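You operate a simulated robot arm through the tools that you are given. There is no shell and no other tool. Be economical: measure what you need, move in short steps, check, and stop when the job is done.

You are at the controls of a simulated two-armed robot. One attempt, no reset.

## Task
Put the steel cooler marked "Y9" from the top of the window bench on top of the clear mix bottle and the steel cooler labelled "W2" on the island top beside the cabinet. Take the sea vial and leave it on the bottom shelf of the trolley. Fetch the black-collar vial and stand it on the right end of the wash bench. Put one of the small black-cap bottles from the top shelf of the trolley on top of the clear vent bottle. Open the middle right bench door. Do these in any order. Set down upright: sea vial, black-collar vial, small black-cap bottle.

It is judged by the outcome, as a careful person would: the job done as asked, and still so three seconds after it is handed in. It fails if anything else is knocked over, pushed out of place, dropped, spilled or broken. Lids that push on must go on centred and level and be pressed home; caps that screw on are set level and turned clockwise until they are tight.

## Robot
Two 7-joint arms with two-finger parallel grippers on one trunk, on a base that drives. Base frame: it is fixed to the floor where the robot stands at the start and does not move with it; the origin is under the middle of the robot, x ahead of it, y to its left, z up; the surface under the hand at the start is at about z = 850. Readings come in mm, degrees, newtons and seconds.
The left shoulder is at the start at [69, 182, 1111], the right one opposite. With the tool pointing down near the work surface each hand reaches from about 300 to 740 mm from the robot's upright axis, wherever it stands, measured 20 degrees to its own side. Places, roughly: black-collar vial [-2250, 2500, 1000]; bottom shelf of the trolley [-4600, 1300, 200]; island top beside the cabinet (16x72 cm) [-1360, 3180, 840]; middle right bench door [-1300, 5300, 400]; mix bottle [750, -250, 1000]; right end of the wash bench [-3000, 5600, 800]; sea vial [-750, 2250, 1000]; small black-cap bottle [-4500, 1500, 1000]; vent bottle [-4500, 1250, 1000]. Payload 3.91 kg a hand.
Tool frame (each hand has its own): the origin (TCP) lies between the finger pads and is the grasp point; the fingertips stand 30 mm ahead of it; z points along the fingers, y is the line along which they close. The gripper opens to 110 mm. The fingers are 20 mm wide and 10 mm thick; the gripper's body (48 by 112 mm) begins 55 mm behind the TCP.
Orientation is that of the tool frame in the base frame, as a unit quaternion [x, y, z, w]. With the fingers straight down and closing along the base's y, the tool's x points along the base's -x, its y along +y and its z along -z.

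## Interface
- The arms move only by the tool apply_moves. It takes "left_plan", "right_plan" or both (then of equal length, played together; a hand with none holds still); each is text: rows parted by semicolons, each of 6 numbers parted by spaces: the shift along the tool's x, y, z in m, then the turn, a rotation vector about the tool's x, y, z in degrees. In form: dx dy dz ax ay az; .... A call has 1 to 8 rows; each row is the pose to reach, as a shift and turn from the pose commanded when the call began, along the tool's axes at that moment. "left_grip" and "right_grip" are, for a hand that has rows, the opening, from 0 (shut) to 1 (fully open), set as the call begins (left out, the last holds). Rows are played at 5 a second. More than 50 mm and 8.6 degrees between two rows, or a gripper value outside its range, and nothing of the call is played. Where a pose cannot be reached the arm comes as near as it can. A force on the tool above 40 N (or 10 N above the force at the start of the call, whichever is more), or a blocked arm, ends the call early, and 0.2 s more pass. Each finger travels about 72 mm/s and halts on what it meets, pressing with about 31 N; the grip force reading is that of the motor and also rises with nothing between the fingers. The clock runs only during rows and for 0.2 s after the last one: add rows that repeat a pose to give the fingers time. It gives the time, the measured TCP pose, the force on the tool (base axes), the opening and the grip force at its end, in the units of the frame above (readings bear some noise), with the torque about the TCP (base axes, N m) and any sound that the robot's microphone picked up.
- Cameras (640 x 400 px; columns grow to the right, rows downward): "scene" is now at [216, -6.3, 1312.7]; the picture's right is [-0.07, -1.00, 0.00], its down [-0.48, 0.04, -0.88] and it looks along [0.88, -0.07, -0.48] (base axes); focal length 214 px, centre (320, 200). "left" rides on the left gripper at [73, -17, -103] in its tool frame; the picture's right is [0.23, 0.97, 0.00], its down [-0.76, 0.18, -0.62] and it looks along [-0.61, 0.14, 0.78] (tool axes); focal length 222 px, centre (320, 200). "right" rides on the right gripper at [72, 17, -103] in its tool frame; the picture's right is [-0.23, 0.97, 0.00], its down [-0.76, -0.18, -0.62] and it looks along [-0.61, -0.14, 0.78] (tool axes); focal length 222 px, centre (320, 200).
- capture(camera): a new picture of that camera. It takes no simulated time.
- raise_lower(by): slides the trunk up (or, below 0, down) by that many mm; the arms and the scene camera ride with it, the base frame stays. It gives what a move gives, with no picture.
- roll_base(legs): drives the robot by 1 to 6 legs, each [ahead, left, turn to the left] in mm, mm and degrees, along the robot's own axes; the way and the turn of a leg run together, so that a leg with both is an arc; at most 1500 mm and 180 degrees a leg. The arms and the cameras ride along, it lands a little off, and it stops where it bumps. It gives what a move gives.
- head_to(pan, tilt): turns the head with the scene camera to pan (to the left, within 80 degrees either way) and tilt (down, from -29 to 69), counted from straight ahead of the robot. It gives what a move gives.
- pixel_to_xyz(camera, pixels): for up to 12 pixels [column, row] of the newest picture of that camera ("zoom" is the newest enlarged one), the place [x, y, z] in the base frame of the surface seen there, good to about 2 mm. It takes no simulated time.
- inspect(camera, box): a new picture of the part [left, top, right, bottom] of that camera's present view, enlarged. It takes no simulated time.
- job_done(): hands the job in; it is judged then, once.

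Go step by step. Measure first, check grasps and placings, and put right what went wrong. The budget is 117 turns and 106 pictures, counting those below and the enlarged ones. Unless the task says otherwise, let go and move clear before handing in.

The tools are called after "Call:" as name(argument=value, ...) on one line, values as JSON. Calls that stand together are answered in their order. apply_moves: Moves the arms, as the interface text tells. Its arguments: {"type":"object","properties":{"left_plan":{"type":"string"},"left_grip":{"type":"number"},"right_plan":{"type":"string"},"right_grip":{"type":"number"}},"required":[]} The other tools are called the same way: raise_lower (by) slides the trunk up or down; roll_base (legs) drives the base; head_to (pan, tilt) turns the head that bears the scene camera; capture (camera) takes a picture; pixel_to_xyz (camera, pixels) gives the place of the surface under pixels of a picture; inspect (camera, box) takes an enlarged picture of a part of a camera's view; job_done () hands the job in.

At the start:

```text
time_s: 0.0
left_position: [526.1, 312.9, 1214.5]
left_orientation: [0.001, 1.0, 0.001, 0.0]
left_ft_force: [-0.3, 0.0, -0.1]
left_moment: [-0.01, 0.0, 0.0]
left_grip_width: 109.7
left_finger_force: 0.0
right_position: [334.9, -146.9, 1226.5]
right_orientation: [0.0, 1.0, 0.0, 0.0]
right_ft_force: [-0.2, 0.1, -0.2]
right_moment: [0.03, 0.0, -0.03]
right_grip_width: 110.1
right_finger_force: 0.1
trunk travel left (down, up): [-375.0, 139.0]
robot x, y, heading: [0.9, -1.3, -0.1]
head pan, tilt: [-4.3, 28.6]
```

scene: 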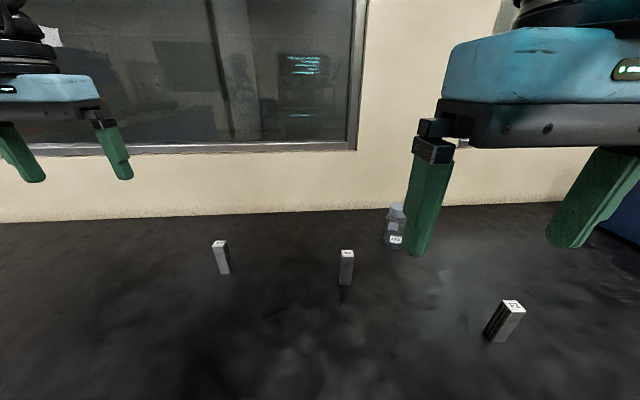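
right: 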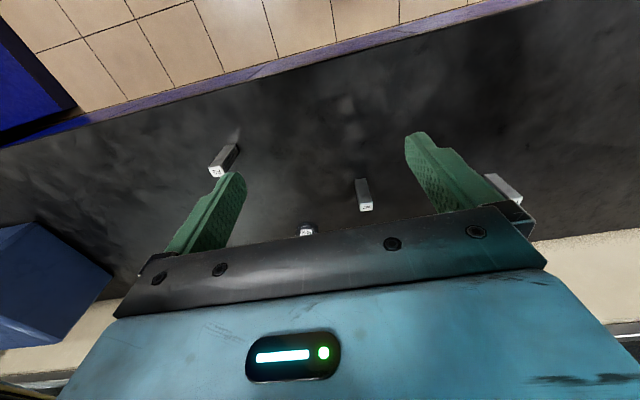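
left: 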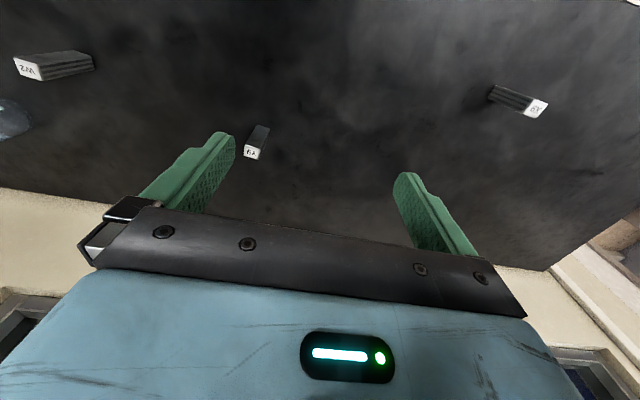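

The scene shows three steel blocks near (221,255), (346,265), (505,320) and a clear bottle at (395,225). I'll enlarge to read the marks.

Call:
inspect(camera="scene", box=[190, 190, 430, 340])

Call:
inspect(camera="left", box=[0, 20, 320, 220])

Call:
pixel_to_xyz(camera="scene", pixels=[[219, 242], [347, 253], [512, 305], [397, 207], [395, 240], [346, 270], [300, 300]])

```text
2.67 times, centred on (310, 265) of scene
```

zoom: 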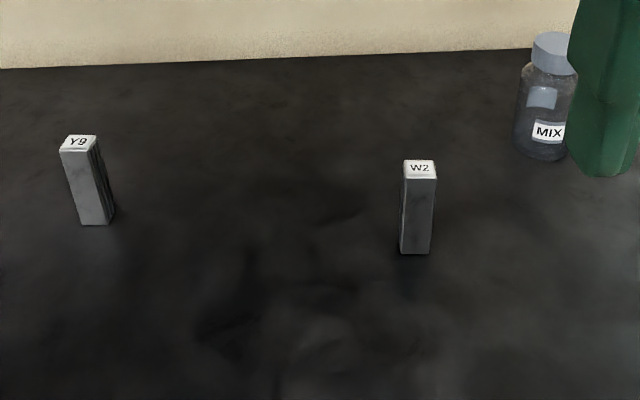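

```text
2.00 times, centred on (160, 120) of left
```

zoom: 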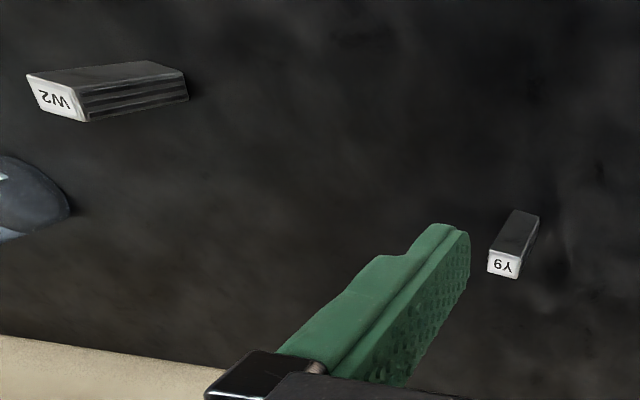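

```text
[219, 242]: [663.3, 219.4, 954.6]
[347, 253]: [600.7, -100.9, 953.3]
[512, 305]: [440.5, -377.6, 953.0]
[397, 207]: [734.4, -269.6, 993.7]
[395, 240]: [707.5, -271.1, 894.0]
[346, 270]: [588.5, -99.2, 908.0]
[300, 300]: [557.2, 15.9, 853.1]
```

Y9 is at about (663,219) and W2 at (601,-101), both with tops near z 954; the mix cap is at (734,-270). I'll measure the shapes more closely.

Call:
inspect(camera="scene", box=[200, 230, 248, 280])

Call:
inspect(camera="scene", box=[322, 240, 370, 290])

Call:
inspect(camera="scene", box=[370, 195, 418, 255])

Call:
head_to(pan=0, tilt=60)

Call:
capture(camera="scene")

```text
8.00 times, centred on (224, 255) of scene
```

zoom: 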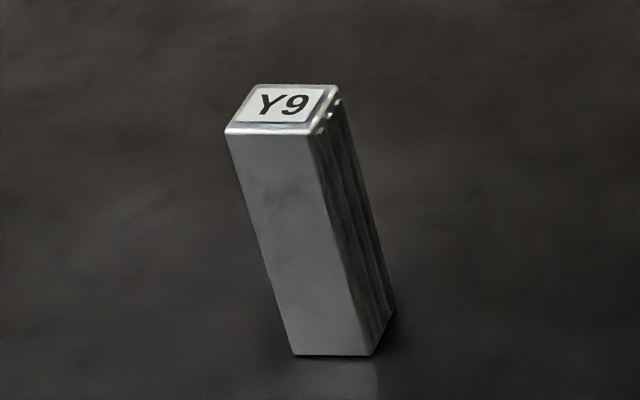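

```text
8.00 times, centred on (346, 265) of scene
```

zoom: 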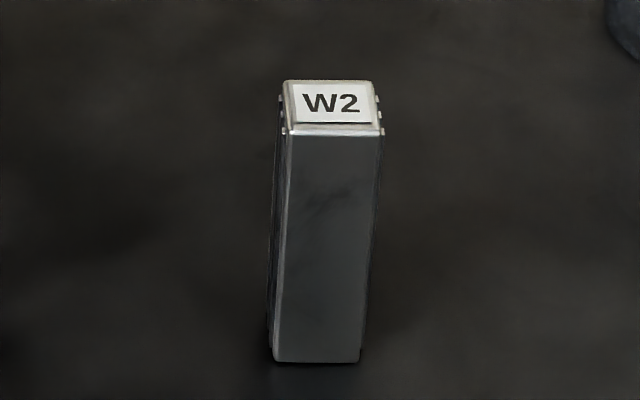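

```text
6.67 times, centred on (394, 225) of scene
```

zoom: 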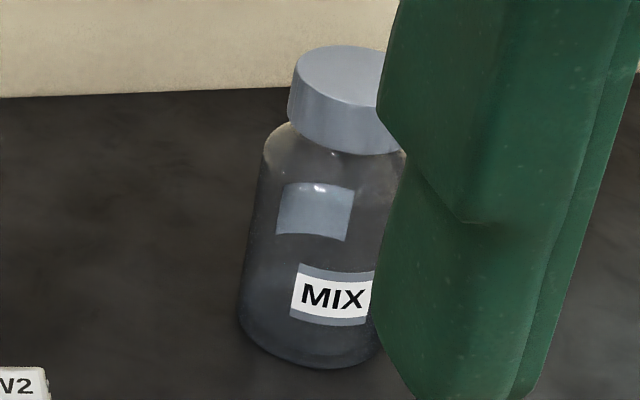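

```text
time_s: 1.0
left_position: [526.1, 313.3, 1215.0]
left_orientation: [0.0, 1.0, 0.001, 0.001]
left_ft_force: [0.0, -0.3, 0.9]
left_moment: [0.0, -0.01, 0.03]
left_grip_width: 109.9
left_finger_force: 0.0
right_position: [335.9, -146.8, 1224.6]
right_orientation: [0.001, 1.0, -0.001, -0.002]
right_ft_force: [-0.2, 0.6, -0.3]
right_moment: [-0.01, 0.01, 0.01]
right_grip_width: 110.2
right_finger_force: 0.0
trunk travel left (down, up): [-375.0, 139.0]
robot x, y, heading: [2.5, -2.9, -0.1]
head pan, tilt: [0.0, 60.0]
```

```text
97 pictures are left
```

scene: 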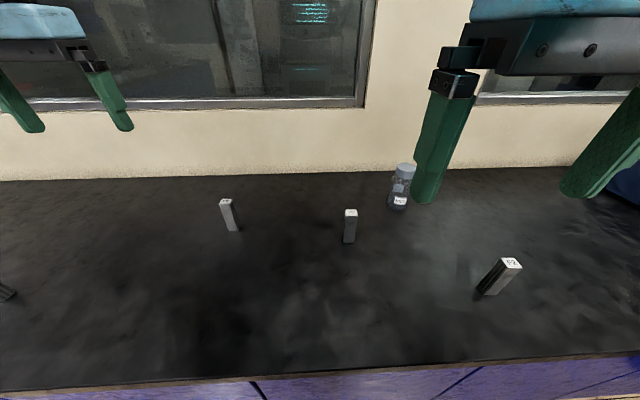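

The bench front edge shows at row ~370. I'll measure top corners of both coolers, the cap, and the bench edge.

Call:
inspect(camera="scene", box=[205, 190, 245, 240])

Call:
pixel_to_xyz(camera="scene", pixels=[[320, 355], [221, 200], [227, 200], [350, 212], [404, 166], [398, 167], [410, 167], [404, 164], [350, 240], [8, 290], [512, 262], [560, 171]])

```text
8.00 times, centred on (225, 215) of scene
```

zoom: 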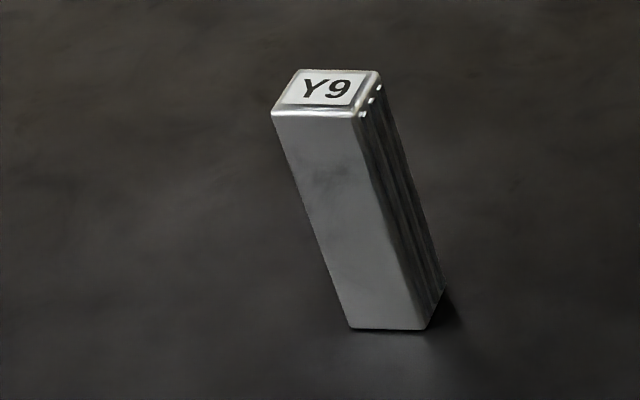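

```text
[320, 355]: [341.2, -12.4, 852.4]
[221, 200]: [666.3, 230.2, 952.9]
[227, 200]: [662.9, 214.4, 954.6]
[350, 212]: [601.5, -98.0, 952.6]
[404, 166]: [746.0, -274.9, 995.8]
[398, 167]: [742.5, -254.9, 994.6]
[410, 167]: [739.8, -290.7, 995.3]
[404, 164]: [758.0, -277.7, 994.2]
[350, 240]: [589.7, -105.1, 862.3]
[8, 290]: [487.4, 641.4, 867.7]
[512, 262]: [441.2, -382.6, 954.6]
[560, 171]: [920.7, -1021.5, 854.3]
```

Next I measure the Y9 top's corners in the zoom, and the same for W2.

Call:
pixel_to_xyz(camera="zoom", pixels=[[299, 74], [375, 76], [350, 112], [279, 109], [326, 92], [350, 320], [424, 322], [310, 200], [350, 200]])

Call:
inspect(camera="scene", box=[330, 200, 370, 250])

```text
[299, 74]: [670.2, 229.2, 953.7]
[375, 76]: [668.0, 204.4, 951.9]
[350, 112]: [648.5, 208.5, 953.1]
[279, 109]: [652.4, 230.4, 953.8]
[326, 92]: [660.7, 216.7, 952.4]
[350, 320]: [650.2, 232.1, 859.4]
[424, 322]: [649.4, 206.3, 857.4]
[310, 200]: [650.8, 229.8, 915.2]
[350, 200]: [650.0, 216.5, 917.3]
```

```text
8.00 times, centred on (350, 225) of scene
```

zoom: 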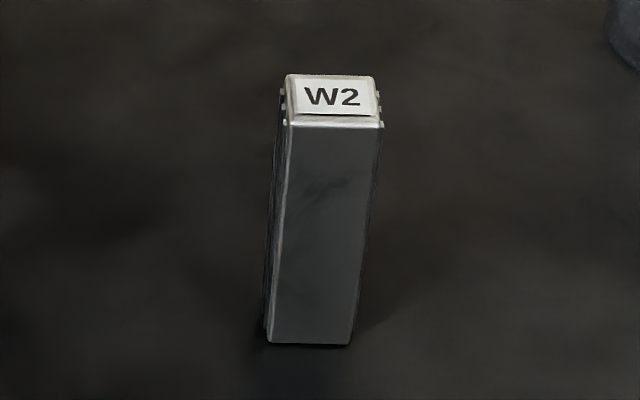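

Call:
pixel_to_xyz(camera="zoom", pixels=[[290, 78], [372, 80], [377, 122], [290, 120], [333, 98], [280, 330], [348, 332]])

Call:
apply_moves(left_plan="-0.045 0 0 0 0 0; -0.090 -0.047 0 0 0 0; -0.134 -0.094 0 0 0 0; -0.134 -0.094 0.04 0 0 0; -0.134 -0.094 0.09 0 0 0; -0.134 -0.094 0.14 0 0 0; -0.134 -0.094 0.18 0 0 0", right_plan="-0.045 0 0 0 0 0; -0.090 0 0 0 0 0; -0.135 0 0 0 0 0; -0.18 0.01 0.02 0 0 0; -0.22 0.03 0.05 0 0 0; -0.255 0.047 0.1 0 0 0; -0.262 0.047 0.14 0 0 0")

```text
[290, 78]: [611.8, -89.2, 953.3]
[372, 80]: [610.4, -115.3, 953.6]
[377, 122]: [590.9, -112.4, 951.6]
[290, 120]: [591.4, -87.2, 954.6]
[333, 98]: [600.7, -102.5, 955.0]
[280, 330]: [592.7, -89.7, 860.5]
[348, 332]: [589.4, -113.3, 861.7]
```

```text
refused: row 2 steps farther than a row can; nothing moved
```

Call:
apply_moves(left_plan="-0.034 -0.024 0 0 0 0; -0.068 -0.048 0 0 0 0; -0.102 -0.072 0 0 0 0; -0.134 -0.0948 0 0 0 0; -0.134 -0.0948 0.045 0 0 0; -0.134 -0.0948 0.09 0 0 0; -0.134 -0.0948 0.135 0 0 0; -0.134 -0.0948 0.175 0 0 0", right_plan="-0.045 0 0 0 0 0; -0.090 0 0 0 0 0; -0.135 0.01 0 0 0 0; -0.18 0.02 0 0 0 0; -0.22 0.035 0.02 0 0 0; -0.255 0.045 0.05 0 0 0; -0.266 0.0458 0.095 0 0 0; -0.266 0.0458 0.14 0 0 0")

Call:
capture(camera="scene")

```text
time_s: 2.8
left_position: [660.6, 218.5, 1037.9]
left_orientation: [0.001, 1.0, 0.001, 0.001]
left_ft_force: [0.0, -0.3, -0.1]
left_moment: [0.0, -0.05, -0.02]
left_grip_width: 109.9
left_finger_force: 0.1
left hand out of reach, approached as far as the arm can: row 4
right_position: [602.2, -100.9, 1085.9]
right_orientation: [0.0, 1.0, 0.0, 0.001]
right_ft_force: [0.0, 0.5, -0.5]
right_moment: [0.01, 0.02, 0.03]
right_grip_width: 110.1
right_finger_force: 0.1
trunk travel left (down, up): [-375.0, 139.0]
robot x, y, heading: [-3.0, 1.7, -0.2]
head pan, tilt: [0.0, 60.0]
```

```text
94 pictures are left
```

scene: 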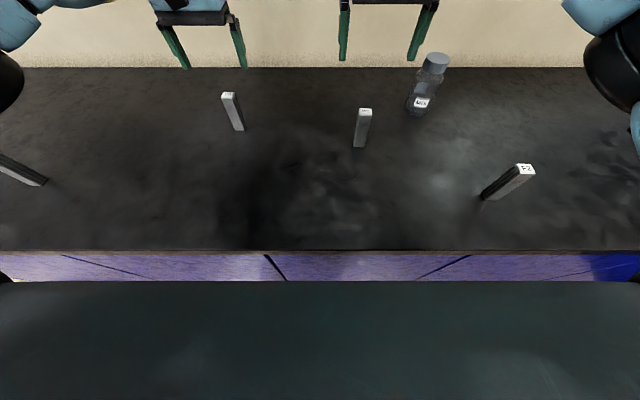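

Both hands hover correctly above their coolers. Descend to z≈925 and close.

Call:
apply_moves(left_plan="0 0 0.04 0 0 0; 0 0 0.08 0 0 0; 0 0 0.112 0 0 0; 0 0 0.112 0 0 0", right_plan="0 0 0.045 0 0 0; 0 0 0.09 0 0 0; 0 0 0.135 0 0 0; 0 0 0.16 0 0 0")

Call:
apply_moves(left_plan="0 0 0 0 0 0; 0 0 0 0 0 0; 0 0 0 0 0 0; 0 0 0 0 0 0; 0 0 0 0 0 0", right_plan="0 0 0 0 0 0; 0 0 0 0 0 0; 0 0 0 0 0 0; 0 0 0 0 0 0; 0 0 0 0 0 0", left_grip=0, right_grip=0)

Call:
pixel_to_xyz(camera="scene", pixels=[[320, 285], [320, 252], [320, 275], [320, 330], [430, 60]])

```text
time_s: 3.8
left_position: [660.5, 218.4, 928.0]
left_orientation: [0.0, 1.0, 0.001, 0.0]
left_ft_force: [-0.5, -0.2, -0.2]
left_moment: [-0.01, 0.0, -0.01]
left_grip_width: 109.9
left_finger_force: 0.0
right_position: [602.3, -101.6, 924.9]
right_orientation: [0.0, 1.0, -0.001, 0.0]
right_ft_force: [-0.2, 0.5, -0.5]
right_moment: [-0.01, -0.02, 0.0]
right_grip_width: 110.2
right_finger_force: 0.1
trunk travel left (down, up): [-375.0, 139.0]
robot x, y, heading: [-1.2, 0.6, -0.3]
head pan, tilt: [0.0, 60.0]
```

```text
time_s: 5.0
left_position: [660.8, 219.1, 928.2]
left_orientation: [0.0, 1.0, 0.0, 0.001]
left_ft_force: [-0.1, 0.5, 0.7]
left_moment: [-0.02, -0.06, 0.03]
left_grip_width: 27.9
left_finger_force: 30.9
right_position: [600.3, -100.7, 926.2]
right_orientation: [0.0, 1.0, 0.0, 0.001]
right_ft_force: [0.5, 0.3, 0.9]
right_moment: [-0.07, 0.06, 0.04]
right_grip_width: 27.5
right_finger_force: 30.9
trunk travel left (down, up): [-375.0, 139.0]
robot x, y, heading: [1.1, 1.9, 0.1]
head pan, tilt: [0.0, 60.0]
```

```text
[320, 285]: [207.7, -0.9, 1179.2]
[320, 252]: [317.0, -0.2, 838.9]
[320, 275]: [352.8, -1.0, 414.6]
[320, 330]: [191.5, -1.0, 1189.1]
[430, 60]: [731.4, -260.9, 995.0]
```

Both gripped (27.9 and 27.5 mm). Lift and raise the trunk, then look to the right before driving.

Call:
apply_moves(left_plan="0 0 -0.02 0 0 0; 0 0 -0.04 0 0 0; 0 0 -0.05 0 0 0", right_plan="0 0 -0.03 0 0 0; 0.03 0 -0.06 0 0 0; 0.06 0 -0.08 0 0 0")

Call:
raise_lower(by=138)

Call:
head_to(pan=-45, tilt=40)

Call:
capture(camera="scene")

```text
time_s: 5.8
left_position: [659.8, 218.3, 979.0]
left_orientation: [0.0, 1.0, 0.001, 0.0]
left_ft_force: [0.2, 0.2, -2.0]
left_moment: [0.0, 0.0, -0.01]
left_grip_width: 27.6
left_finger_force: 31.4
right_position: [540.6, -100.4, 1006.6]
right_orientation: [0.001, 1.0, 0.0, 0.001]
right_ft_force: [-0.3, -0.3, -1.2]
right_moment: [0.03, -0.04, 0.04]
right_grip_width: 27.7
right_finger_force: 30.9
trunk travel left (down, up): [-375.0, 139.0]
robot x, y, heading: [0.5, 0.6, -0.1]
head pan, tilt: [0.0, 60.0]
```

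```text
time_s: 7.4
left_position: [652.5, 219.3, 1171.4]
left_orientation: [0.0, 0.999, 0.001, 0.044]
left_ft_force: [0.5, 0.1, -2.3]
left_moment: [0.02, 0.06, 0.0]
left_grip_width: 27.7
left_finger_force: 31.0
right_position: [541.5, -99.2, 1141.8]
right_orientation: [-0.001, 1.0, 0.001, -0.002]
right_ft_force: [-0.5, -0.3, -1.6]
right_moment: [-0.01, 0.06, -0.02]
right_grip_width: 27.7
right_finger_force: 31.1
trunk travel left (down, up): [-513.0, 1.0]
robot x, y, heading: [0.2, -0.8, 0.1]
head pan, tilt: [0.0, 60.0]
```

```text
time_s: 8.5
left_position: [652.1, 219.5, 1172.4]
left_orientation: [0.001, 0.999, 0.001, 0.045]
left_ft_force: [0.2, 0.6, -1.5]
left_moment: [0.01, 0.03, 0.01]
left_grip_width: 27.6
left_finger_force: 31.0
right_position: [541.4, -101.7, 1143.7]
right_orientation: [0.0, 1.0, 0.0, 0.0]
right_ft_force: [0.4, 0.2, -1.9]
right_moment: [0.03, -0.02, -0.02]
right_grip_width: 27.5
right_finger_force: 30.6
trunk travel left (down, up): [-513.0, 1.0]
robot x, y, heading: [2.7, -1.1, -0.2]
head pan, tilt: [-45.0, 40.0]
```

```text
93 pictures are left
```

scene: 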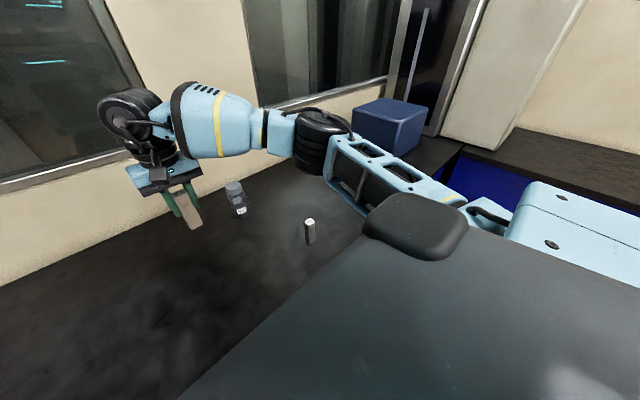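

The left hand ended a bit tilted and high after the trunk raise; a blue box stands on the bench to the right. I'll measure the obstacles.

Call:
pixel_to_xyz(camera="scene", pixels=[[355, 115], [385, 125], [425, 108], [320, 120], [350, 185], [450, 195], [458, 152], [480, 200], [235, 186], [540, 150], [310, 222]])

Call:
capture(camera="left")

```text
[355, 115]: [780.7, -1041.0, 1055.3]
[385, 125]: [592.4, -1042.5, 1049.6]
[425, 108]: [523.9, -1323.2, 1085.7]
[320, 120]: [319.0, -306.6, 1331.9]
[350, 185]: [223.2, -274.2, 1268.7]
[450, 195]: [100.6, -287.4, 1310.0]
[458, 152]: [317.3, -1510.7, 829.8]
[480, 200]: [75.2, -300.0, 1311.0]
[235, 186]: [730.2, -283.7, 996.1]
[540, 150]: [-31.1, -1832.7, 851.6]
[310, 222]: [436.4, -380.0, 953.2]
```

```text
92 pictures are left
```

left: 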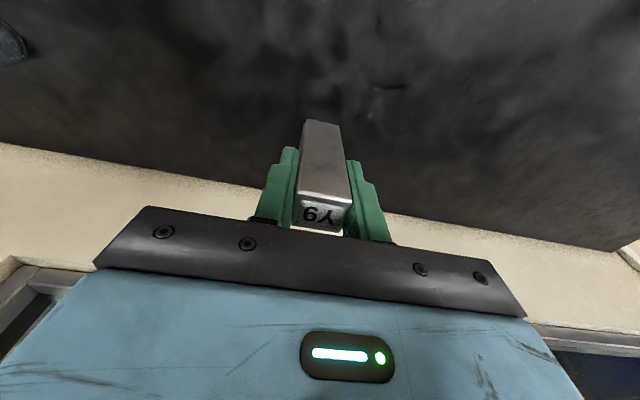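

Call:
apply_moves(left_plan="0.03 0 0.02 0 0 0; 0.06 0 0.04 0 0 0; 0.06 0 0.04 0 0 0")

Call:
roll_base(legs=[[0, -490, 0]])

Call:
head_to(pan=10, tilt=50)

Call:
capture(camera="scene")

```text
time_s: 9.3
left_position: [595.1, 219.8, 1126.9]
left_orientation: [0.0, 0.999, 0.0, 0.046]
left_ft_force: [1.0, -0.7, -1.5]
left_moment: [0.04, 0.02, -0.02]
left_grip_width: 27.5
left_finger_force: 30.8
right_position: [541.2, -100.5, 1143.8]
right_orientation: [0.0, 1.0, 0.0, 0.0]
right_ft_force: [-0.2, 0.0, -1.6]
right_moment: [-0.01, -0.01, -0.01]
right_grip_width: 28.1
right_finger_force: 31.0
trunk travel left (down, up): [-513.0, 1.0]
robot x, y, heading: [4.0, -0.2, -0.0]
head pan, tilt: [-45.0, 40.0]
```

```text
time_s: 14.1
left_position: [595.7, -266.1, 1127.6]
left_orientation: [0.0, 0.999, 0.001, 0.046]
left_ft_force: [0.2, -0.5, -1.2]
left_moment: [0.01, -0.01, -0.01]
left_grip_width: 27.5
left_finger_force: 30.4
right_position: [540.7, -585.6, 1144.5]
right_orientation: [0.0, 1.0, 0.0, 0.0]
right_ft_force: [0.0, 0.0, -1.3]
right_moment: [-0.03, 0.02, -0.02]
right_grip_width: 27.5
right_finger_force: 31.0
trunk travel left (down, up): [-513.0, 1.0]
robot x, y, heading: [-1.4, -489.6, -0.1]
head pan, tilt: [-45.0, 40.0]
```

```text
time_s: 15.3
left_position: [596.7, -266.3, 1127.3]
left_orientation: [-0.001, 0.999, 0.001, 0.046]
left_ft_force: [0.5, -0.1, -1.0]
left_moment: [-0.02, 0.0, -0.01]
left_grip_width: 27.4
left_finger_force: 31.0
right_position: [540.6, -586.5, 1143.5]
right_orientation: [0.0, 1.0, 0.001, 0.0]
right_ft_force: [-0.8, -0.6, -1.7]
right_moment: [0.02, 0.01, -0.02]
right_grip_width: 27.8
right_finger_force: 30.9
trunk travel left (down, up): [-513.0, 1.0]
robot x, y, heading: [-1.9, -482.9, -0.0]
head pan, tilt: [10.0, 50.0]
```

```text
91 pictures are left
```

scene: 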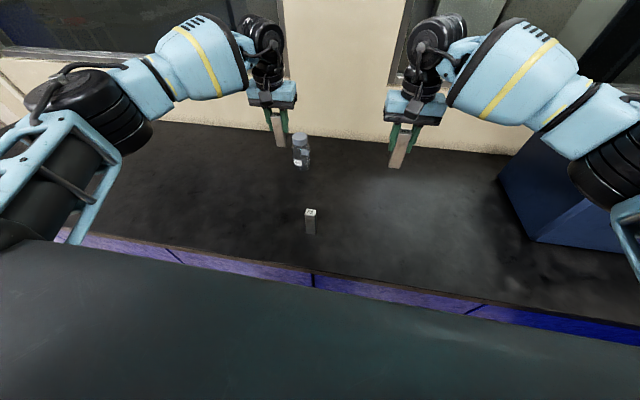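

Level the left hand (+5.2° about tool y) and drive ahead 80 mm; the bottle cap will be measured again from (302,137).

Call:
apply_moves(left_plan="0 0 0 0 5.2 0; 0 0 0 0 5.2 0")

Call:
roll_base(legs=[[80, 0, 0]])

Call:
capture(camera="scene")

Call:
inspect(camera="scene", box=[260, 110, 340, 160])

```text
time_s: 15.9
left_position: [596.5, -264.6, 1127.9]
left_orientation: [0.0, 1.0, 0.001, 0.0]
left_ft_force: [-0.5, 0.3, -1.2]
left_moment: [-0.03, 0.02, 0.01]
left_grip_width: 27.7
left_finger_force: 31.3
right_position: [540.6, -585.5, 1143.8]
right_orientation: [-0.001, 1.0, -0.001, 0.0]
right_ft_force: [-0.5, -0.1, -1.4]
right_moment: [0.0, 0.0, 0.01]
right_grip_width: 27.5
right_finger_force: 31.0
trunk travel left (down, up): [-513.0, 1.0]
robot x, y, heading: [0.7, -486.6, -0.0]
head pan, tilt: [10.0, 50.0]
```

```text
time_s: 17.1
left_position: [669.8, -266.5, 1123.8]
left_orientation: [-0.001, 1.0, 0.001, -0.001]
left_ft_force: [-0.1, -0.2, -1.1]
left_moment: [-0.01, 0.02, -0.03]
left_grip_width: 27.4
left_finger_force: 31.2
right_position: [615.3, -587.1, 1140.4]
right_orientation: [-0.001, 1.0, 0.0, -0.002]
right_ft_force: [0.4, 0.3, -1.6]
right_moment: [0.03, 0.0, 0.01]
right_grip_width: 27.6
right_finger_force: 30.4
trunk travel left (down, up): [-513.0, 1.0]
robot x, y, heading: [71.1, -485.6, -0.1]
head pan, tilt: [10.0, 50.0]
stopped in leg 1: the robot was blocked; the commanded pose is now the measured one
```

```text
90 pictures are left
```

scene: 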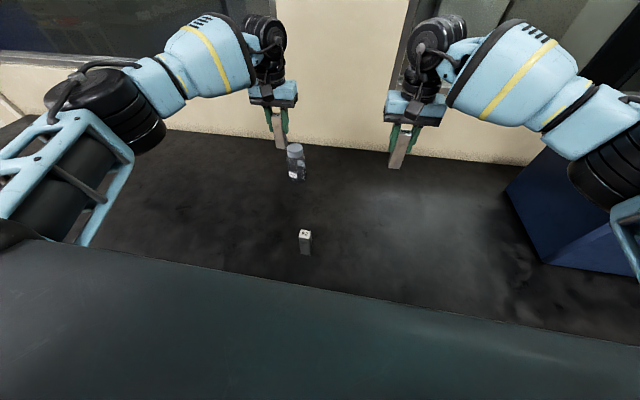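

```text
8.00 times, centred on (300, 135) of scene
```

zoom: 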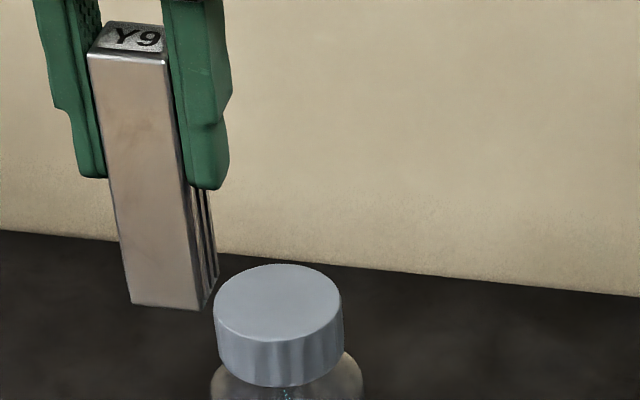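

Bumped softly at 71 mm ahead; good enough. Measure cap rim and the cooler bottom.

Call:
pixel_to_xyz(camera="zoom", pixels=[[220, 298], [338, 300], [280, 268], [280, 332], [279, 300], [135, 300], [193, 304], [211, 280], [240, 275], [320, 325], [95, 60], [160, 65]])

```text
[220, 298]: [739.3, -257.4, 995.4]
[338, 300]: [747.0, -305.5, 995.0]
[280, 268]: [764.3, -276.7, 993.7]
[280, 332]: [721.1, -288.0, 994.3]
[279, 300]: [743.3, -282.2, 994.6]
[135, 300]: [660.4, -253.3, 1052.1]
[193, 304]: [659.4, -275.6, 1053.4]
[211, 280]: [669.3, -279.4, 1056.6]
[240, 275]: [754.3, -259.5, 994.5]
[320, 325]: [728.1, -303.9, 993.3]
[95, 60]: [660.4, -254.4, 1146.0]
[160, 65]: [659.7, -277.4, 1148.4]
```

Call:
apply_moves(left_plan="-0.037 -0.008 -0.005 0 0 0; -0.073 -0.0155 -0.005 0 0 0; -0.073 -0.0155 -0.005 0 0 0")

Call:
inspect(camera="scene", box=[260, 110, 340, 160])

Call:
capture(camera="left")

```text
time_s: 17.9
left_position: [711.9, -274.2, 1132.7]
left_orientation: [0.0, 1.0, 0.001, 0.001]
left_ft_force: [0.8, 0.8, -1.8]
left_moment: [-0.02, -0.01, -0.01]
left_grip_width: 27.8
left_finger_force: 30.6
left hand out of reach, approached as far as the arm can: row 2, 3
right_position: [611.5, -584.9, 1144.0]
right_orientation: [-0.001, 1.0, 0.0, 0.001]
right_ft_force: [1.0, 0.2, -1.0]
right_moment: [0.0, -0.01, -0.01]
right_grip_width: 27.6
right_finger_force: 31.3
trunk travel left (down, up): [-513.0, 1.0]
robot x, y, heading: [71.6, -483.4, -0.0]
head pan, tilt: [10.0, 50.0]
```

```text
8.00 times, centred on (300, 135) of scene
```

zoom: 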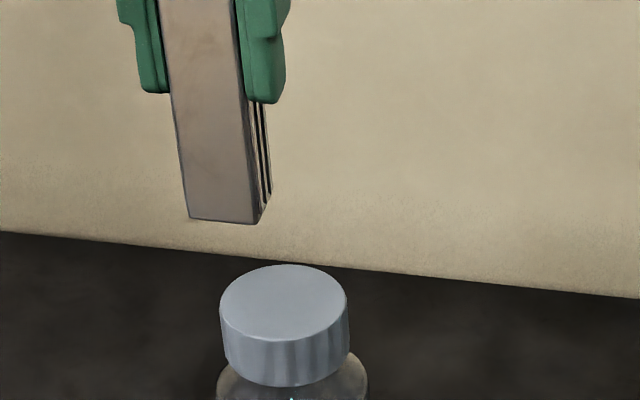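

```text
87 pictures are left
```

left: 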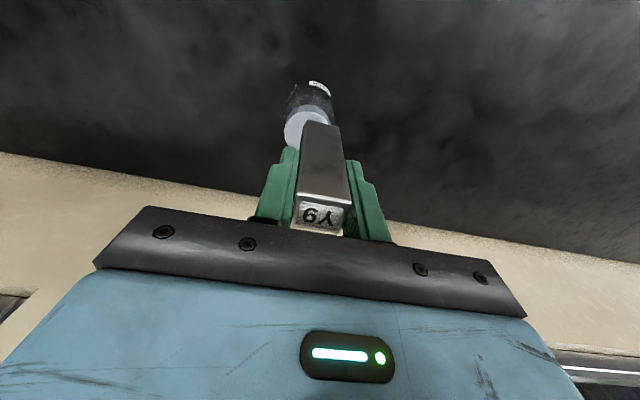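

Descend in steps while going ahead, since the arm reaches farther lower.

Call:
apply_moves(left_plan="0 -0.007 0.02 0 0 0; -0.015 -0.007 0.035 0 0 0; -0.031 -0.007 0.042 0 0 0; -0.031 -0.007 0.042 0 0 0")

```text
time_s: 18.9
left_position: [714.6, -279.8, 1107.8]
left_orientation: [0.0, 1.0, 0.001, 0.0]
left_ft_force: [-0.6, 0.4, -1.0]
left_moment: [0.0, -0.01, 0.01]
left_grip_width: 27.6
left_finger_force: 30.9
left hand out of reach, approached as far as the arm can: row 2, 3, 4
right_position: [610.7, -585.1, 1143.7]
right_orientation: [0.001, 1.0, 0.0, 0.001]
right_ft_force: [-0.3, 1.0, -1.0]
right_moment: [-0.03, -0.01, 0.02]
right_grip_width: 27.9
right_finger_force: 30.9
trunk travel left (down, up): [-513.0, 1.0]
robot x, y, heading: [72.5, -488.5, 0.2]
head pan, tilt: [10.0, 50.0]
```

The straight stance falls ~28 mm short. I'll back off, turn 40° right so the left shoulder comes forward, then approach again.

Call:
roll_base(legs=[[-120, 0, 0], [0, 0, -40], [-71, 84, 0]])

Call:
roll_base(legs=[[70, 59, 0]])

```text
time_s: 23.0
left_position: [574.3, -632.8, 1107.0]
left_orientation: [0.339, 0.941, 0.0, 0.001]
left_ft_force: [-0.1, -0.9, -2.2]
left_moment: [0.03, -0.02, -0.03]
left_grip_width: 27.8
left_finger_force: 30.6
right_position: [301.3, -800.7, 1144.2]
right_orientation: [0.341, 0.94, 0.0, 0.0]
right_ft_force: [0.5, 0.2, -1.6]
right_moment: [-0.03, -0.02, 0.03]
right_grip_width: 27.7
right_finger_force: 30.7
trunk travel left (down, up): [-513.0, 1.0]
robot x, y, heading: [-51.2, -375.3, -40.0]
head pan, tilt: [10.0, 50.0]
```

```text
time_s: 24.2
left_position: [665.7, -630.4, 1107.7]
left_orientation: [0.341, 0.94, 0.0, 0.002]
left_ft_force: [0.7, 0.0, -2.1]
left_moment: [-0.03, 0.03, 0.02]
left_grip_width: 27.6
left_finger_force: 30.8
right_position: [392.5, -799.4, 1144.7]
right_orientation: [0.341, 0.94, -0.001, 0.0]
right_ft_force: [0.2, -0.1, -2.1]
right_moment: [-0.01, 0.0, -0.01]
right_grip_width: 27.8
right_finger_force: 31.3
trunk travel left (down, up): [-513.0, 1.0]
robot x, y, heading: [41.6, -377.3, -39.9]
head pan, tilt: [10.0, 50.0]
```

Base is at (42,-377) heading -40°, no bump. Swing the left hand over the cap centre (743,-281.5).

Call:
apply_moves(left_plan="0.021 0.040 0 0 0 0; 0.041 0.079 0 0 0 0; 0.062 0.119 0 0 0 0; 0.082 0.158 0 0 0 0; 0.103 0.198 0 0 0 0; 0.124 0.238 0 0 0 0; 0.144 0.277 0 0 0 0; 0.165 0.317 0 0 0 0")

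Call:
head_to(pan=45, tilt=50)

Call:
capture(camera="scene")

```text
time_s: 26.0
left_position: [741.4, -280.1, 1109.2]
left_orientation: [0.341, 0.94, -0.001, 0.001]
left_ft_force: [0.2, -0.2, -1.3]
left_moment: [0.03, -0.03, -0.01]
left_grip_width: 27.9
left_finger_force: 30.4
right_position: [392.8, -799.7, 1144.9]
right_orientation: [0.34, 0.94, -0.001, 0.001]
right_ft_force: [-0.4, 0.3, -1.6]
right_moment: [-0.02, -0.02, 0.01]
right_grip_width: 27.8
right_finger_force: 30.9
trunk travel left (down, up): [-513.0, 1.0]
robot x, y, heading: [41.6, -375.0, -40.0]
head pan, tilt: [10.0, 50.0]
```

```text
time_s: 27.0
left_position: [743.0, -280.0, 1109.1]
left_orientation: [0.341, 0.94, 0.001, 0.001]
left_ft_force: [-0.3, 0.2, -1.3]
left_moment: [-0.04, -0.01, -0.06]
left_grip_width: 27.7
left_finger_force: 31.6
right_position: [393.1, -801.2, 1144.0]
right_orientation: [0.34, 0.94, 0.0, 0.001]
right_ft_force: [0.4, 0.9, -1.7]
right_moment: [0.03, -0.03, 0.04]
right_grip_width: 27.7
right_finger_force: 31.5
trunk travel left (down, up): [-513.0, 1.0]
robot x, y, heading: [41.6, -377.2, -39.7]
head pan, tilt: [45.0, 50.0]
```

```text
86 pictures are left
```

scene: 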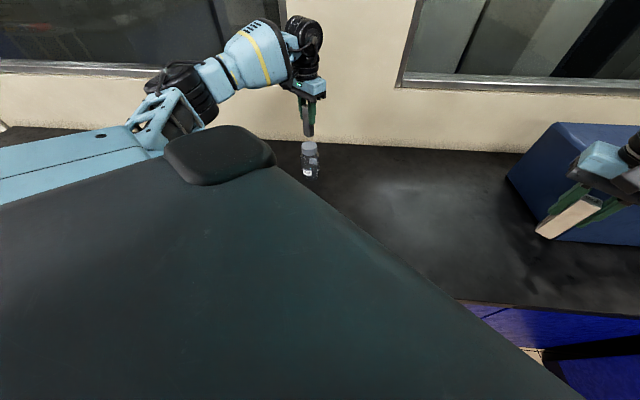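

Hand is over the cap; check alignment in enlarged views.

Call:
inspect(camera="scene", box=[270, 100, 350, 160])

Call:
capture(camera="left")

Call:
pixel_to_xyz(camera="zoom", pixels=[[0, 0]])

```text
6.67 times, centred on (310, 130) of scene
```

zoom: 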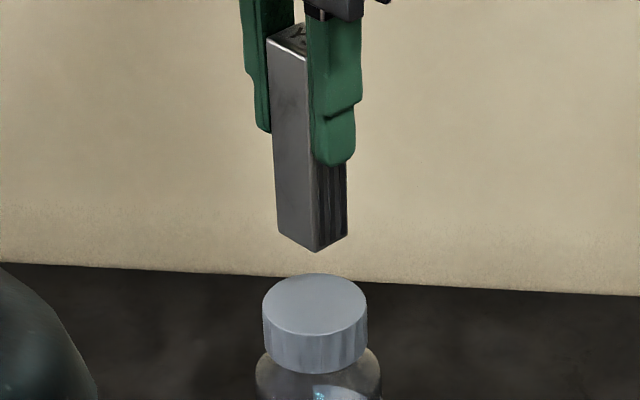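

```text
84 pictures are left
```

left: 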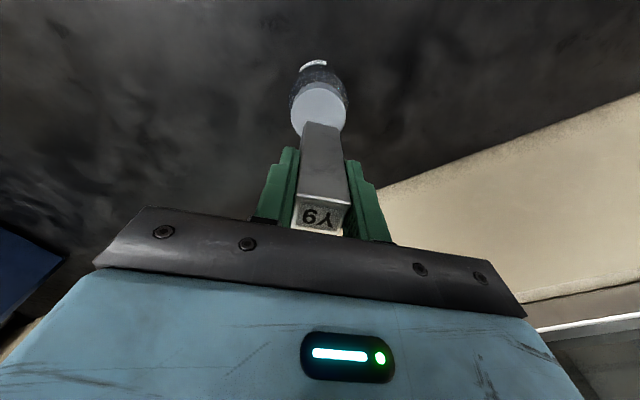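

```text
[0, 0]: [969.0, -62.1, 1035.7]
```

Call:
pixel_to_xyz(camera="zoom", pixels=[[267, 303], [363, 303], [315, 277], [315, 330], [281, 225], [316, 246], [344, 231]])

```text
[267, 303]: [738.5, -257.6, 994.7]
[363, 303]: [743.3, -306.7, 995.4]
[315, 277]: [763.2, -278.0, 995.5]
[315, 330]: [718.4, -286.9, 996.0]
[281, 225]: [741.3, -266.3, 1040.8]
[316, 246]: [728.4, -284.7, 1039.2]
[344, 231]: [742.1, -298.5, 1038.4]
```

Cooler and cap centres agree (741.7,-282.4 vs 741,-282.2); lower gently until contact.

Call:
apply_moves(left_plan="0 0 0.015 0 0 0; 0 0 0.03 0 0 0; 0 0 0.034 0 0 0; 0 0 0.036 0 0 0; 0 0 0.037 0 0 0")

Call:
inspect(camera="scene", box=[270, 100, 350, 160])

```text
time_s: 28.2
left_position: [742.3, -281.9, 1071.3]
left_orientation: [0.341, 0.94, 0.001, 0.001]
left_ft_force: [-1.0, 1.4, -1.4]
left_moment: [0.01, -0.04, 0.0]
left_grip_width: 27.7
left_finger_force: 30.9
right_position: [391.9, -800.6, 1144.1]
right_orientation: [0.341, 0.94, 0.0, 0.001]
right_ft_force: [0.2, -0.2, -1.5]
right_moment: [-0.01, -0.03, 0.01]
right_grip_width: 27.6
right_finger_force: 31.4
trunk travel left (down, up): [-513.0, 1.0]
robot x, y, heading: [41.8, -376.4, -39.7]
head pan, tilt: [45.0, 50.0]
```

```text
6.67 times, centred on (310, 130) of scene
```

zoom: 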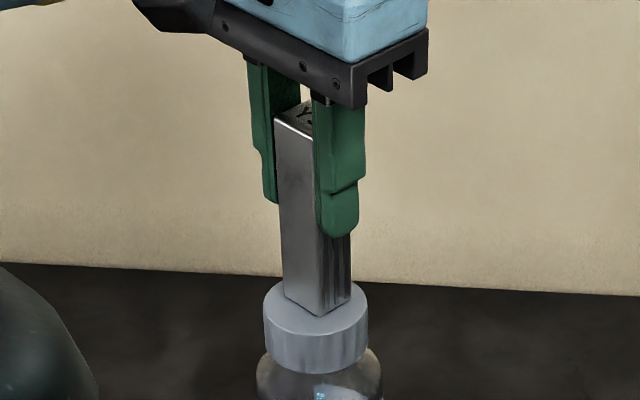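

Call:
apply_moves(left_plan="0 0 0.001 0 0 0; 0 0 0.002 0 0 0; 0 0 0.003 0 0 0")

```text
time_s: 29.0
left_position: [741.1, -281.4, 1070.5]
left_orientation: [0.341, 0.94, 0.0, 0.003]
left_ft_force: [0.4, 1.2, 10.7]
left_moment: [0.07, 0.09, -0.03]
left_grip_width: 27.4
left_finger_force: 31.3
right_position: [391.3, -799.1, 1144.4]
right_orientation: [0.34, 0.94, -0.001, 0.001]
right_ft_force: [0.3, -0.1, -1.0]
right_moment: [0.04, 0.02, 0.0]
right_grip_width: 27.8
right_finger_force: 31.0
trunk travel left (down, up): [-513.0, 1.0]
robot x, y, heading: [39.5, -373.7, -39.9]
head pan, tilt: [45.0, 50.0]
```

Contact with ~11 N. Release gently, then check.

Call:
apply_moves(left_plan="0 0 -0.001 0 0 0; 0 0 -0.001 0 0 0; 0 0 -0.001 0 0 0; 0 0 -0.001 0 0 0", left_grip=0.7)

Call:
apply_moves(left_plan="0 0 -0.03 0 0 0; 0 0 -0.07 0 0 0; 0 0 -0.1 0 0 0; 0.04 0 -0.12 0 0 0; 0.08 0 -0.12 0 0 0")

Call:
inspect(camera="scene", box=[270, 100, 350, 160])

```text
time_s: 30.0
left_position: [742.7, -282.6, 1069.7]
left_orientation: [0.341, 0.94, 0.001, 0.001]
left_ft_force: [-0.3, 0.6, 0.8]
left_moment: [-0.01, -0.01, -0.02]
left_grip_width: 77.0
left_finger_force: 0.0
right_position: [391.4, -800.2, 1143.6]
right_orientation: [0.34, 0.94, 0.0, 0.0]
right_ft_force: [-0.3, -0.1, -1.7]
right_moment: [0.0, 0.01, -0.04]
right_grip_width: 27.6
right_finger_force: 30.7
trunk travel left (down, up): [-513.0, 1.0]
robot x, y, heading: [42.1, -378.0, -39.8]
head pan, tilt: [45.0, 50.0]
```

```text
time_s: 31.2
left_position: [679.7, -230.7, 1188.9]
left_orientation: [0.34, 0.94, 0.0, 0.002]
left_ft_force: [-0.5, 1.3, -0.2]
left_moment: [-0.05, -0.01, -0.03]
left_grip_width: 76.9
left_finger_force: 0.1
right_position: [391.6, -800.2, 1144.2]
right_orientation: [0.34, 0.94, 0.0, 0.001]
right_ft_force: [-0.5, 0.3, -1.3]
right_moment: [-0.05, -0.02, 0.01]
right_grip_width: 27.6
right_finger_force: 31.1
trunk travel left (down, up): [-513.0, 1.0]
robot x, y, heading: [42.1, -375.5, -39.8]
head pan, tilt: [45.0, 50.0]
```

```text
6.67 times, centred on (310, 130) of scene
```

zoom: 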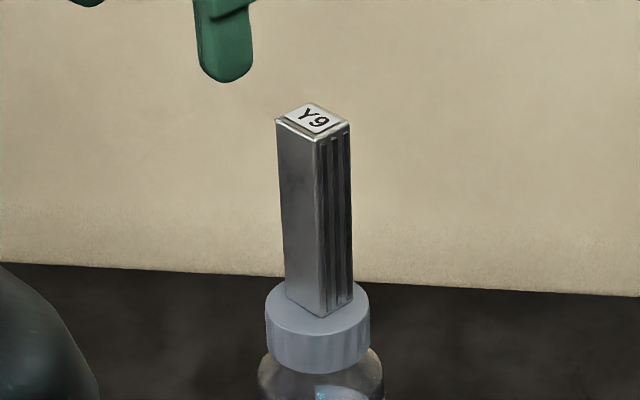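

Y9 stands centred on the mix bottle. I back away and turn toward the rest of the room to look.

Call:
roll_base(legs=[[-268, -225, 0], [0, 0, 130]])

Call:
apply_moves(left_plan="0.045 0 0 0 0 0; 0.09 -0.01 0 0 0 0; 0.1 -0.05 0 0 0 0; 0.1 -0.1 0 0 0 0; 0.1 -0.15 0 0 0 0; 0.1 -0.2 0 0 0 0", right_plan="0.04 0 0 0 0 0; 0.08 0 0 0 0 0; 0.12 0 0 0 0 0; 0.15 0 0 0 0 0; 0.15 0 0 0 0 0; 0.15 0 0 0 0 0")

Call:
head_to(pan=0, tilt=15)

Call:
capture(camera="scene")

```text
time_s: 39.1
left_position: [-816.9, 31.9, 1188.8]
left_orientation: [-0.7, 0.714, 0.002, 0.0]
left_ft_force: [-0.5, 0.1, -0.4]
left_moment: [0.02, 0.03, 0.02]
left_grip_width: 76.8
left_finger_force: 0.1
right_position: [-193.9, 161.3, 1143.9]
right_orientation: [-0.699, 0.715, 0.0, 0.001]
right_ft_force: [0.1, 0.0, -1.7]
right_moment: [0.0, 0.01, 0.04]
right_grip_width: 27.6
right_finger_force: 30.9
trunk travel left (down, up): [-513.0, 1.0]
robot x, y, heading: [-307.7, -375.9, 88.9]
head pan, tilt: [45.0, 50.0]
```

```text
time_s: 40.5
left_position: [-618.2, -71.0, 1188.5]
left_orientation: [-0.7, 0.715, 0.002, -0.001]
left_ft_force: [0.5, 0.3, 0.2]
left_moment: [-0.06, 0.01, 0.0]
left_grip_width: 76.8
left_finger_force: 0.0
right_position: [-195.4, 13.1, 1143.8]
right_orientation: [-0.699, 0.715, 0.001, 0.0]
right_ft_force: [0.6, 0.0, -1.2]
right_moment: [-0.03, 0.01, 0.0]
right_grip_width: 27.8
right_finger_force: 31.0
trunk travel left (down, up): [-513.0, 1.0]
robot x, y, heading: [-304.4, -377.5, 88.8]
head pan, tilt: [45.0, 50.0]
```

```text
time_s: 41.6
left_position: [-620.4, -71.6, 1187.4]
left_orientation: [-0.7, 0.715, 0.001, 0.0]
left_ft_force: [-0.3, 0.5, 0.2]
left_moment: [0.01, -0.01, 0.01]
left_grip_width: 77.1
left_finger_force: 0.1
right_position: [-197.6, 11.4, 1145.4]
right_orientation: [-0.699, 0.715, 0.001, 0.0]
right_ft_force: [0.7, 0.1, -1.9]
right_moment: [-0.03, 0.01, -0.03]
right_grip_width: 27.7
right_finger_force: 30.5
trunk travel left (down, up): [-513.0, 1.0]
robot x, y, heading: [-309.5, -376.2, 88.6]
head pan, tilt: [0.0, 15.0]
```

```text
81 pictures are left
```

scene: 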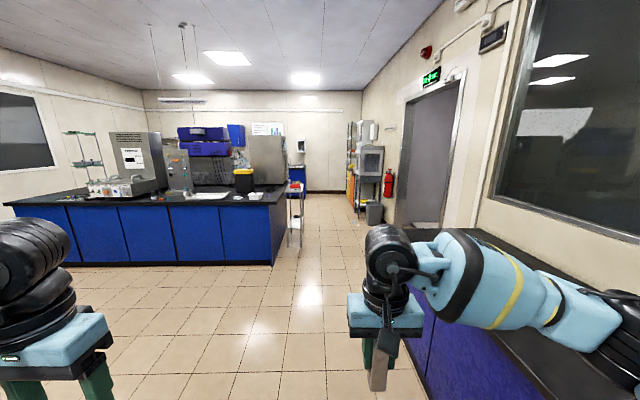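

The island lies ahead (blue, rows 185-265). Enlarge to map it.

Call:
inspect(camera="scene", box=[0, 110, 170, 270])

Call:
inspect(camera="scene", box=[160, 100, 420, 270])

Call:
pixel_to_xyz(camera="scene", pixels=[[270, 262], [20, 260], [284, 186], [240, 203], [100, 210], [150, 185], [255, 165], [296, 240], [365, 200], [300, 260], [180, 180], [400, 230]])

```text
2.50 times, centred on (85, 190) of scene
```

zoom: 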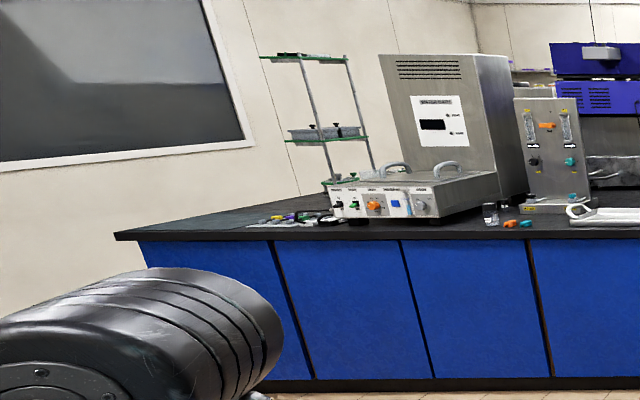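

```text
2.35 times, centred on (290, 185) of scene
```

zoom: 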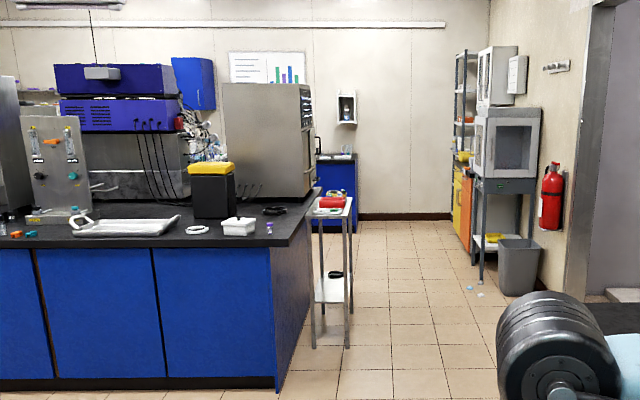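

```text
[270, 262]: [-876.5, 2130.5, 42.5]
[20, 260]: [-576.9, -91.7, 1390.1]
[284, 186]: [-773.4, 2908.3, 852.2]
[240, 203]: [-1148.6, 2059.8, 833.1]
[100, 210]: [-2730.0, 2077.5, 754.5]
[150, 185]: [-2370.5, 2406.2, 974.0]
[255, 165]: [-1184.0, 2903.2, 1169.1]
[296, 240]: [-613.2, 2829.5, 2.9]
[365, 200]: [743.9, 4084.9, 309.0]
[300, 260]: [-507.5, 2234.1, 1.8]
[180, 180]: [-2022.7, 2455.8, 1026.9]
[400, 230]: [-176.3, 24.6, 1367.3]
```

Map: island front edge at y≈2050, right edge x≈-800, a small cart at x≈-600. A small purple-capped vial is near the island's right front corner; I drive toward it.

Call:
roll_base(legs=[[0, 440, 1.4], [1400, 0, 0], [480, 0, 0]])

Call:
head_to(pan=0, tilt=40)

Call:
capture(camera="scene")

```text
time_s: 55.1
left_position: [-1072.1, 1804.5, 1187.5]
left_orientation: [0.709, -0.706, -0.001, 0.0]
left_ft_force: [-0.1, -0.2, -0.2]
left_moment: [0.0, 0.02, -0.02]
left_grip_width: 77.1
left_finger_force: 0.0
right_position: [-653.0, 1897.6, 1143.7]
right_orientation: [0.708, -0.706, 0.0, -0.001]
right_ft_force: [0.2, -0.2, -1.8]
right_moment: [-0.02, 0.01, -0.01]
right_grip_width: 27.8
right_finger_force: 30.7
trunk travel left (down, up): [-513.0, 1.0]
robot x, y, heading: [-750.7, 1507.2, 90.2]
head pan, tilt: [0.0, 15.0]
```

```text
time_s: 56.0
left_position: [-1072.2, 1803.1, 1188.5]
left_orientation: [0.708, -0.706, -0.001, 0.0]
left_ft_force: [0.6, -0.1, -0.5]
left_moment: [-0.01, -0.01, 0.0]
left_grip_width: 77.1
left_finger_force: 0.0
right_position: [-651.6, 1897.9, 1144.4]
right_orientation: [0.708, -0.706, 0.0, 0.0]
right_ft_force: [-0.4, 0.6, -1.3]
right_moment: [-0.01, 0.0, 0.03]
right_grip_width: 27.8
right_finger_force: 31.4
trunk travel left (down, up): [-513.0, 1.0]
robot x, y, heading: [-752.7, 1506.0, 90.1]
head pan, tilt: [0.0, 40.0]
```

```text
78 pictures are left
```

scene: 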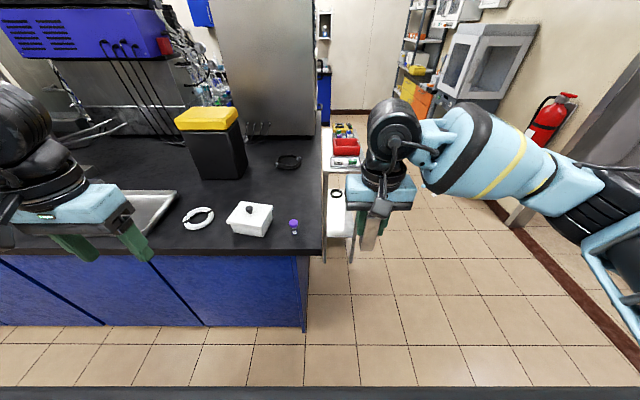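

Call:
inspect(camera="scene", box=[270, 205, 318, 250])

Call:
inspect(camera="scene", box=[310, 110, 390, 210])

Call:
pixel_to_xyz(camera="scene", pixels=[[294, 221], [294, 233], [320, 251], [320, 130], [250, 205], [250, 238], [317, 130], [232, 130], [345, 150], [310, 240], [280, 250]])

```text
8.89 times, centred on (294, 228) of scene
```

zoom: 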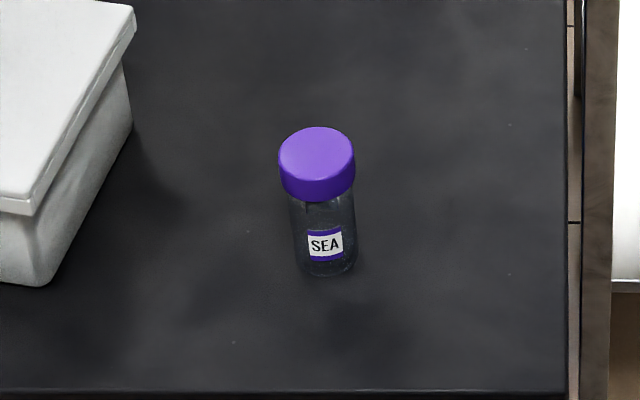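

```text
4.00 times, centred on (350, 160) of scene
```

zoom: 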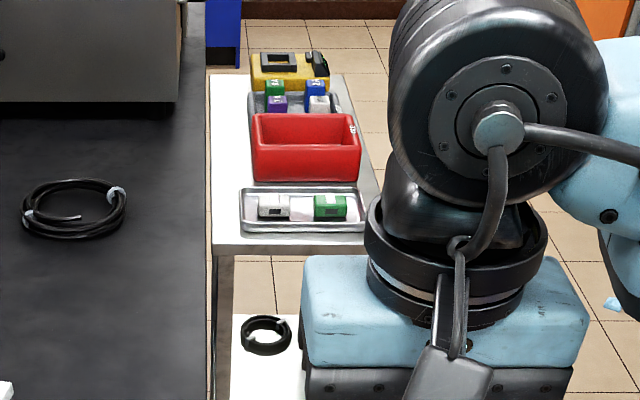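

```text
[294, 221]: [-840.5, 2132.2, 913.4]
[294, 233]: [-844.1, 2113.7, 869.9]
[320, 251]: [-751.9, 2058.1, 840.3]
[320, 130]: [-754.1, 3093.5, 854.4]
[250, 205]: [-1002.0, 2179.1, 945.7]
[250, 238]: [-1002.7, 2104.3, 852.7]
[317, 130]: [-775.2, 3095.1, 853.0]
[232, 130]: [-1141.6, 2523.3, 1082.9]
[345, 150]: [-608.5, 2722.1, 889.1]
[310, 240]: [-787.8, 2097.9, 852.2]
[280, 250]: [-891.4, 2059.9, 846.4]
```

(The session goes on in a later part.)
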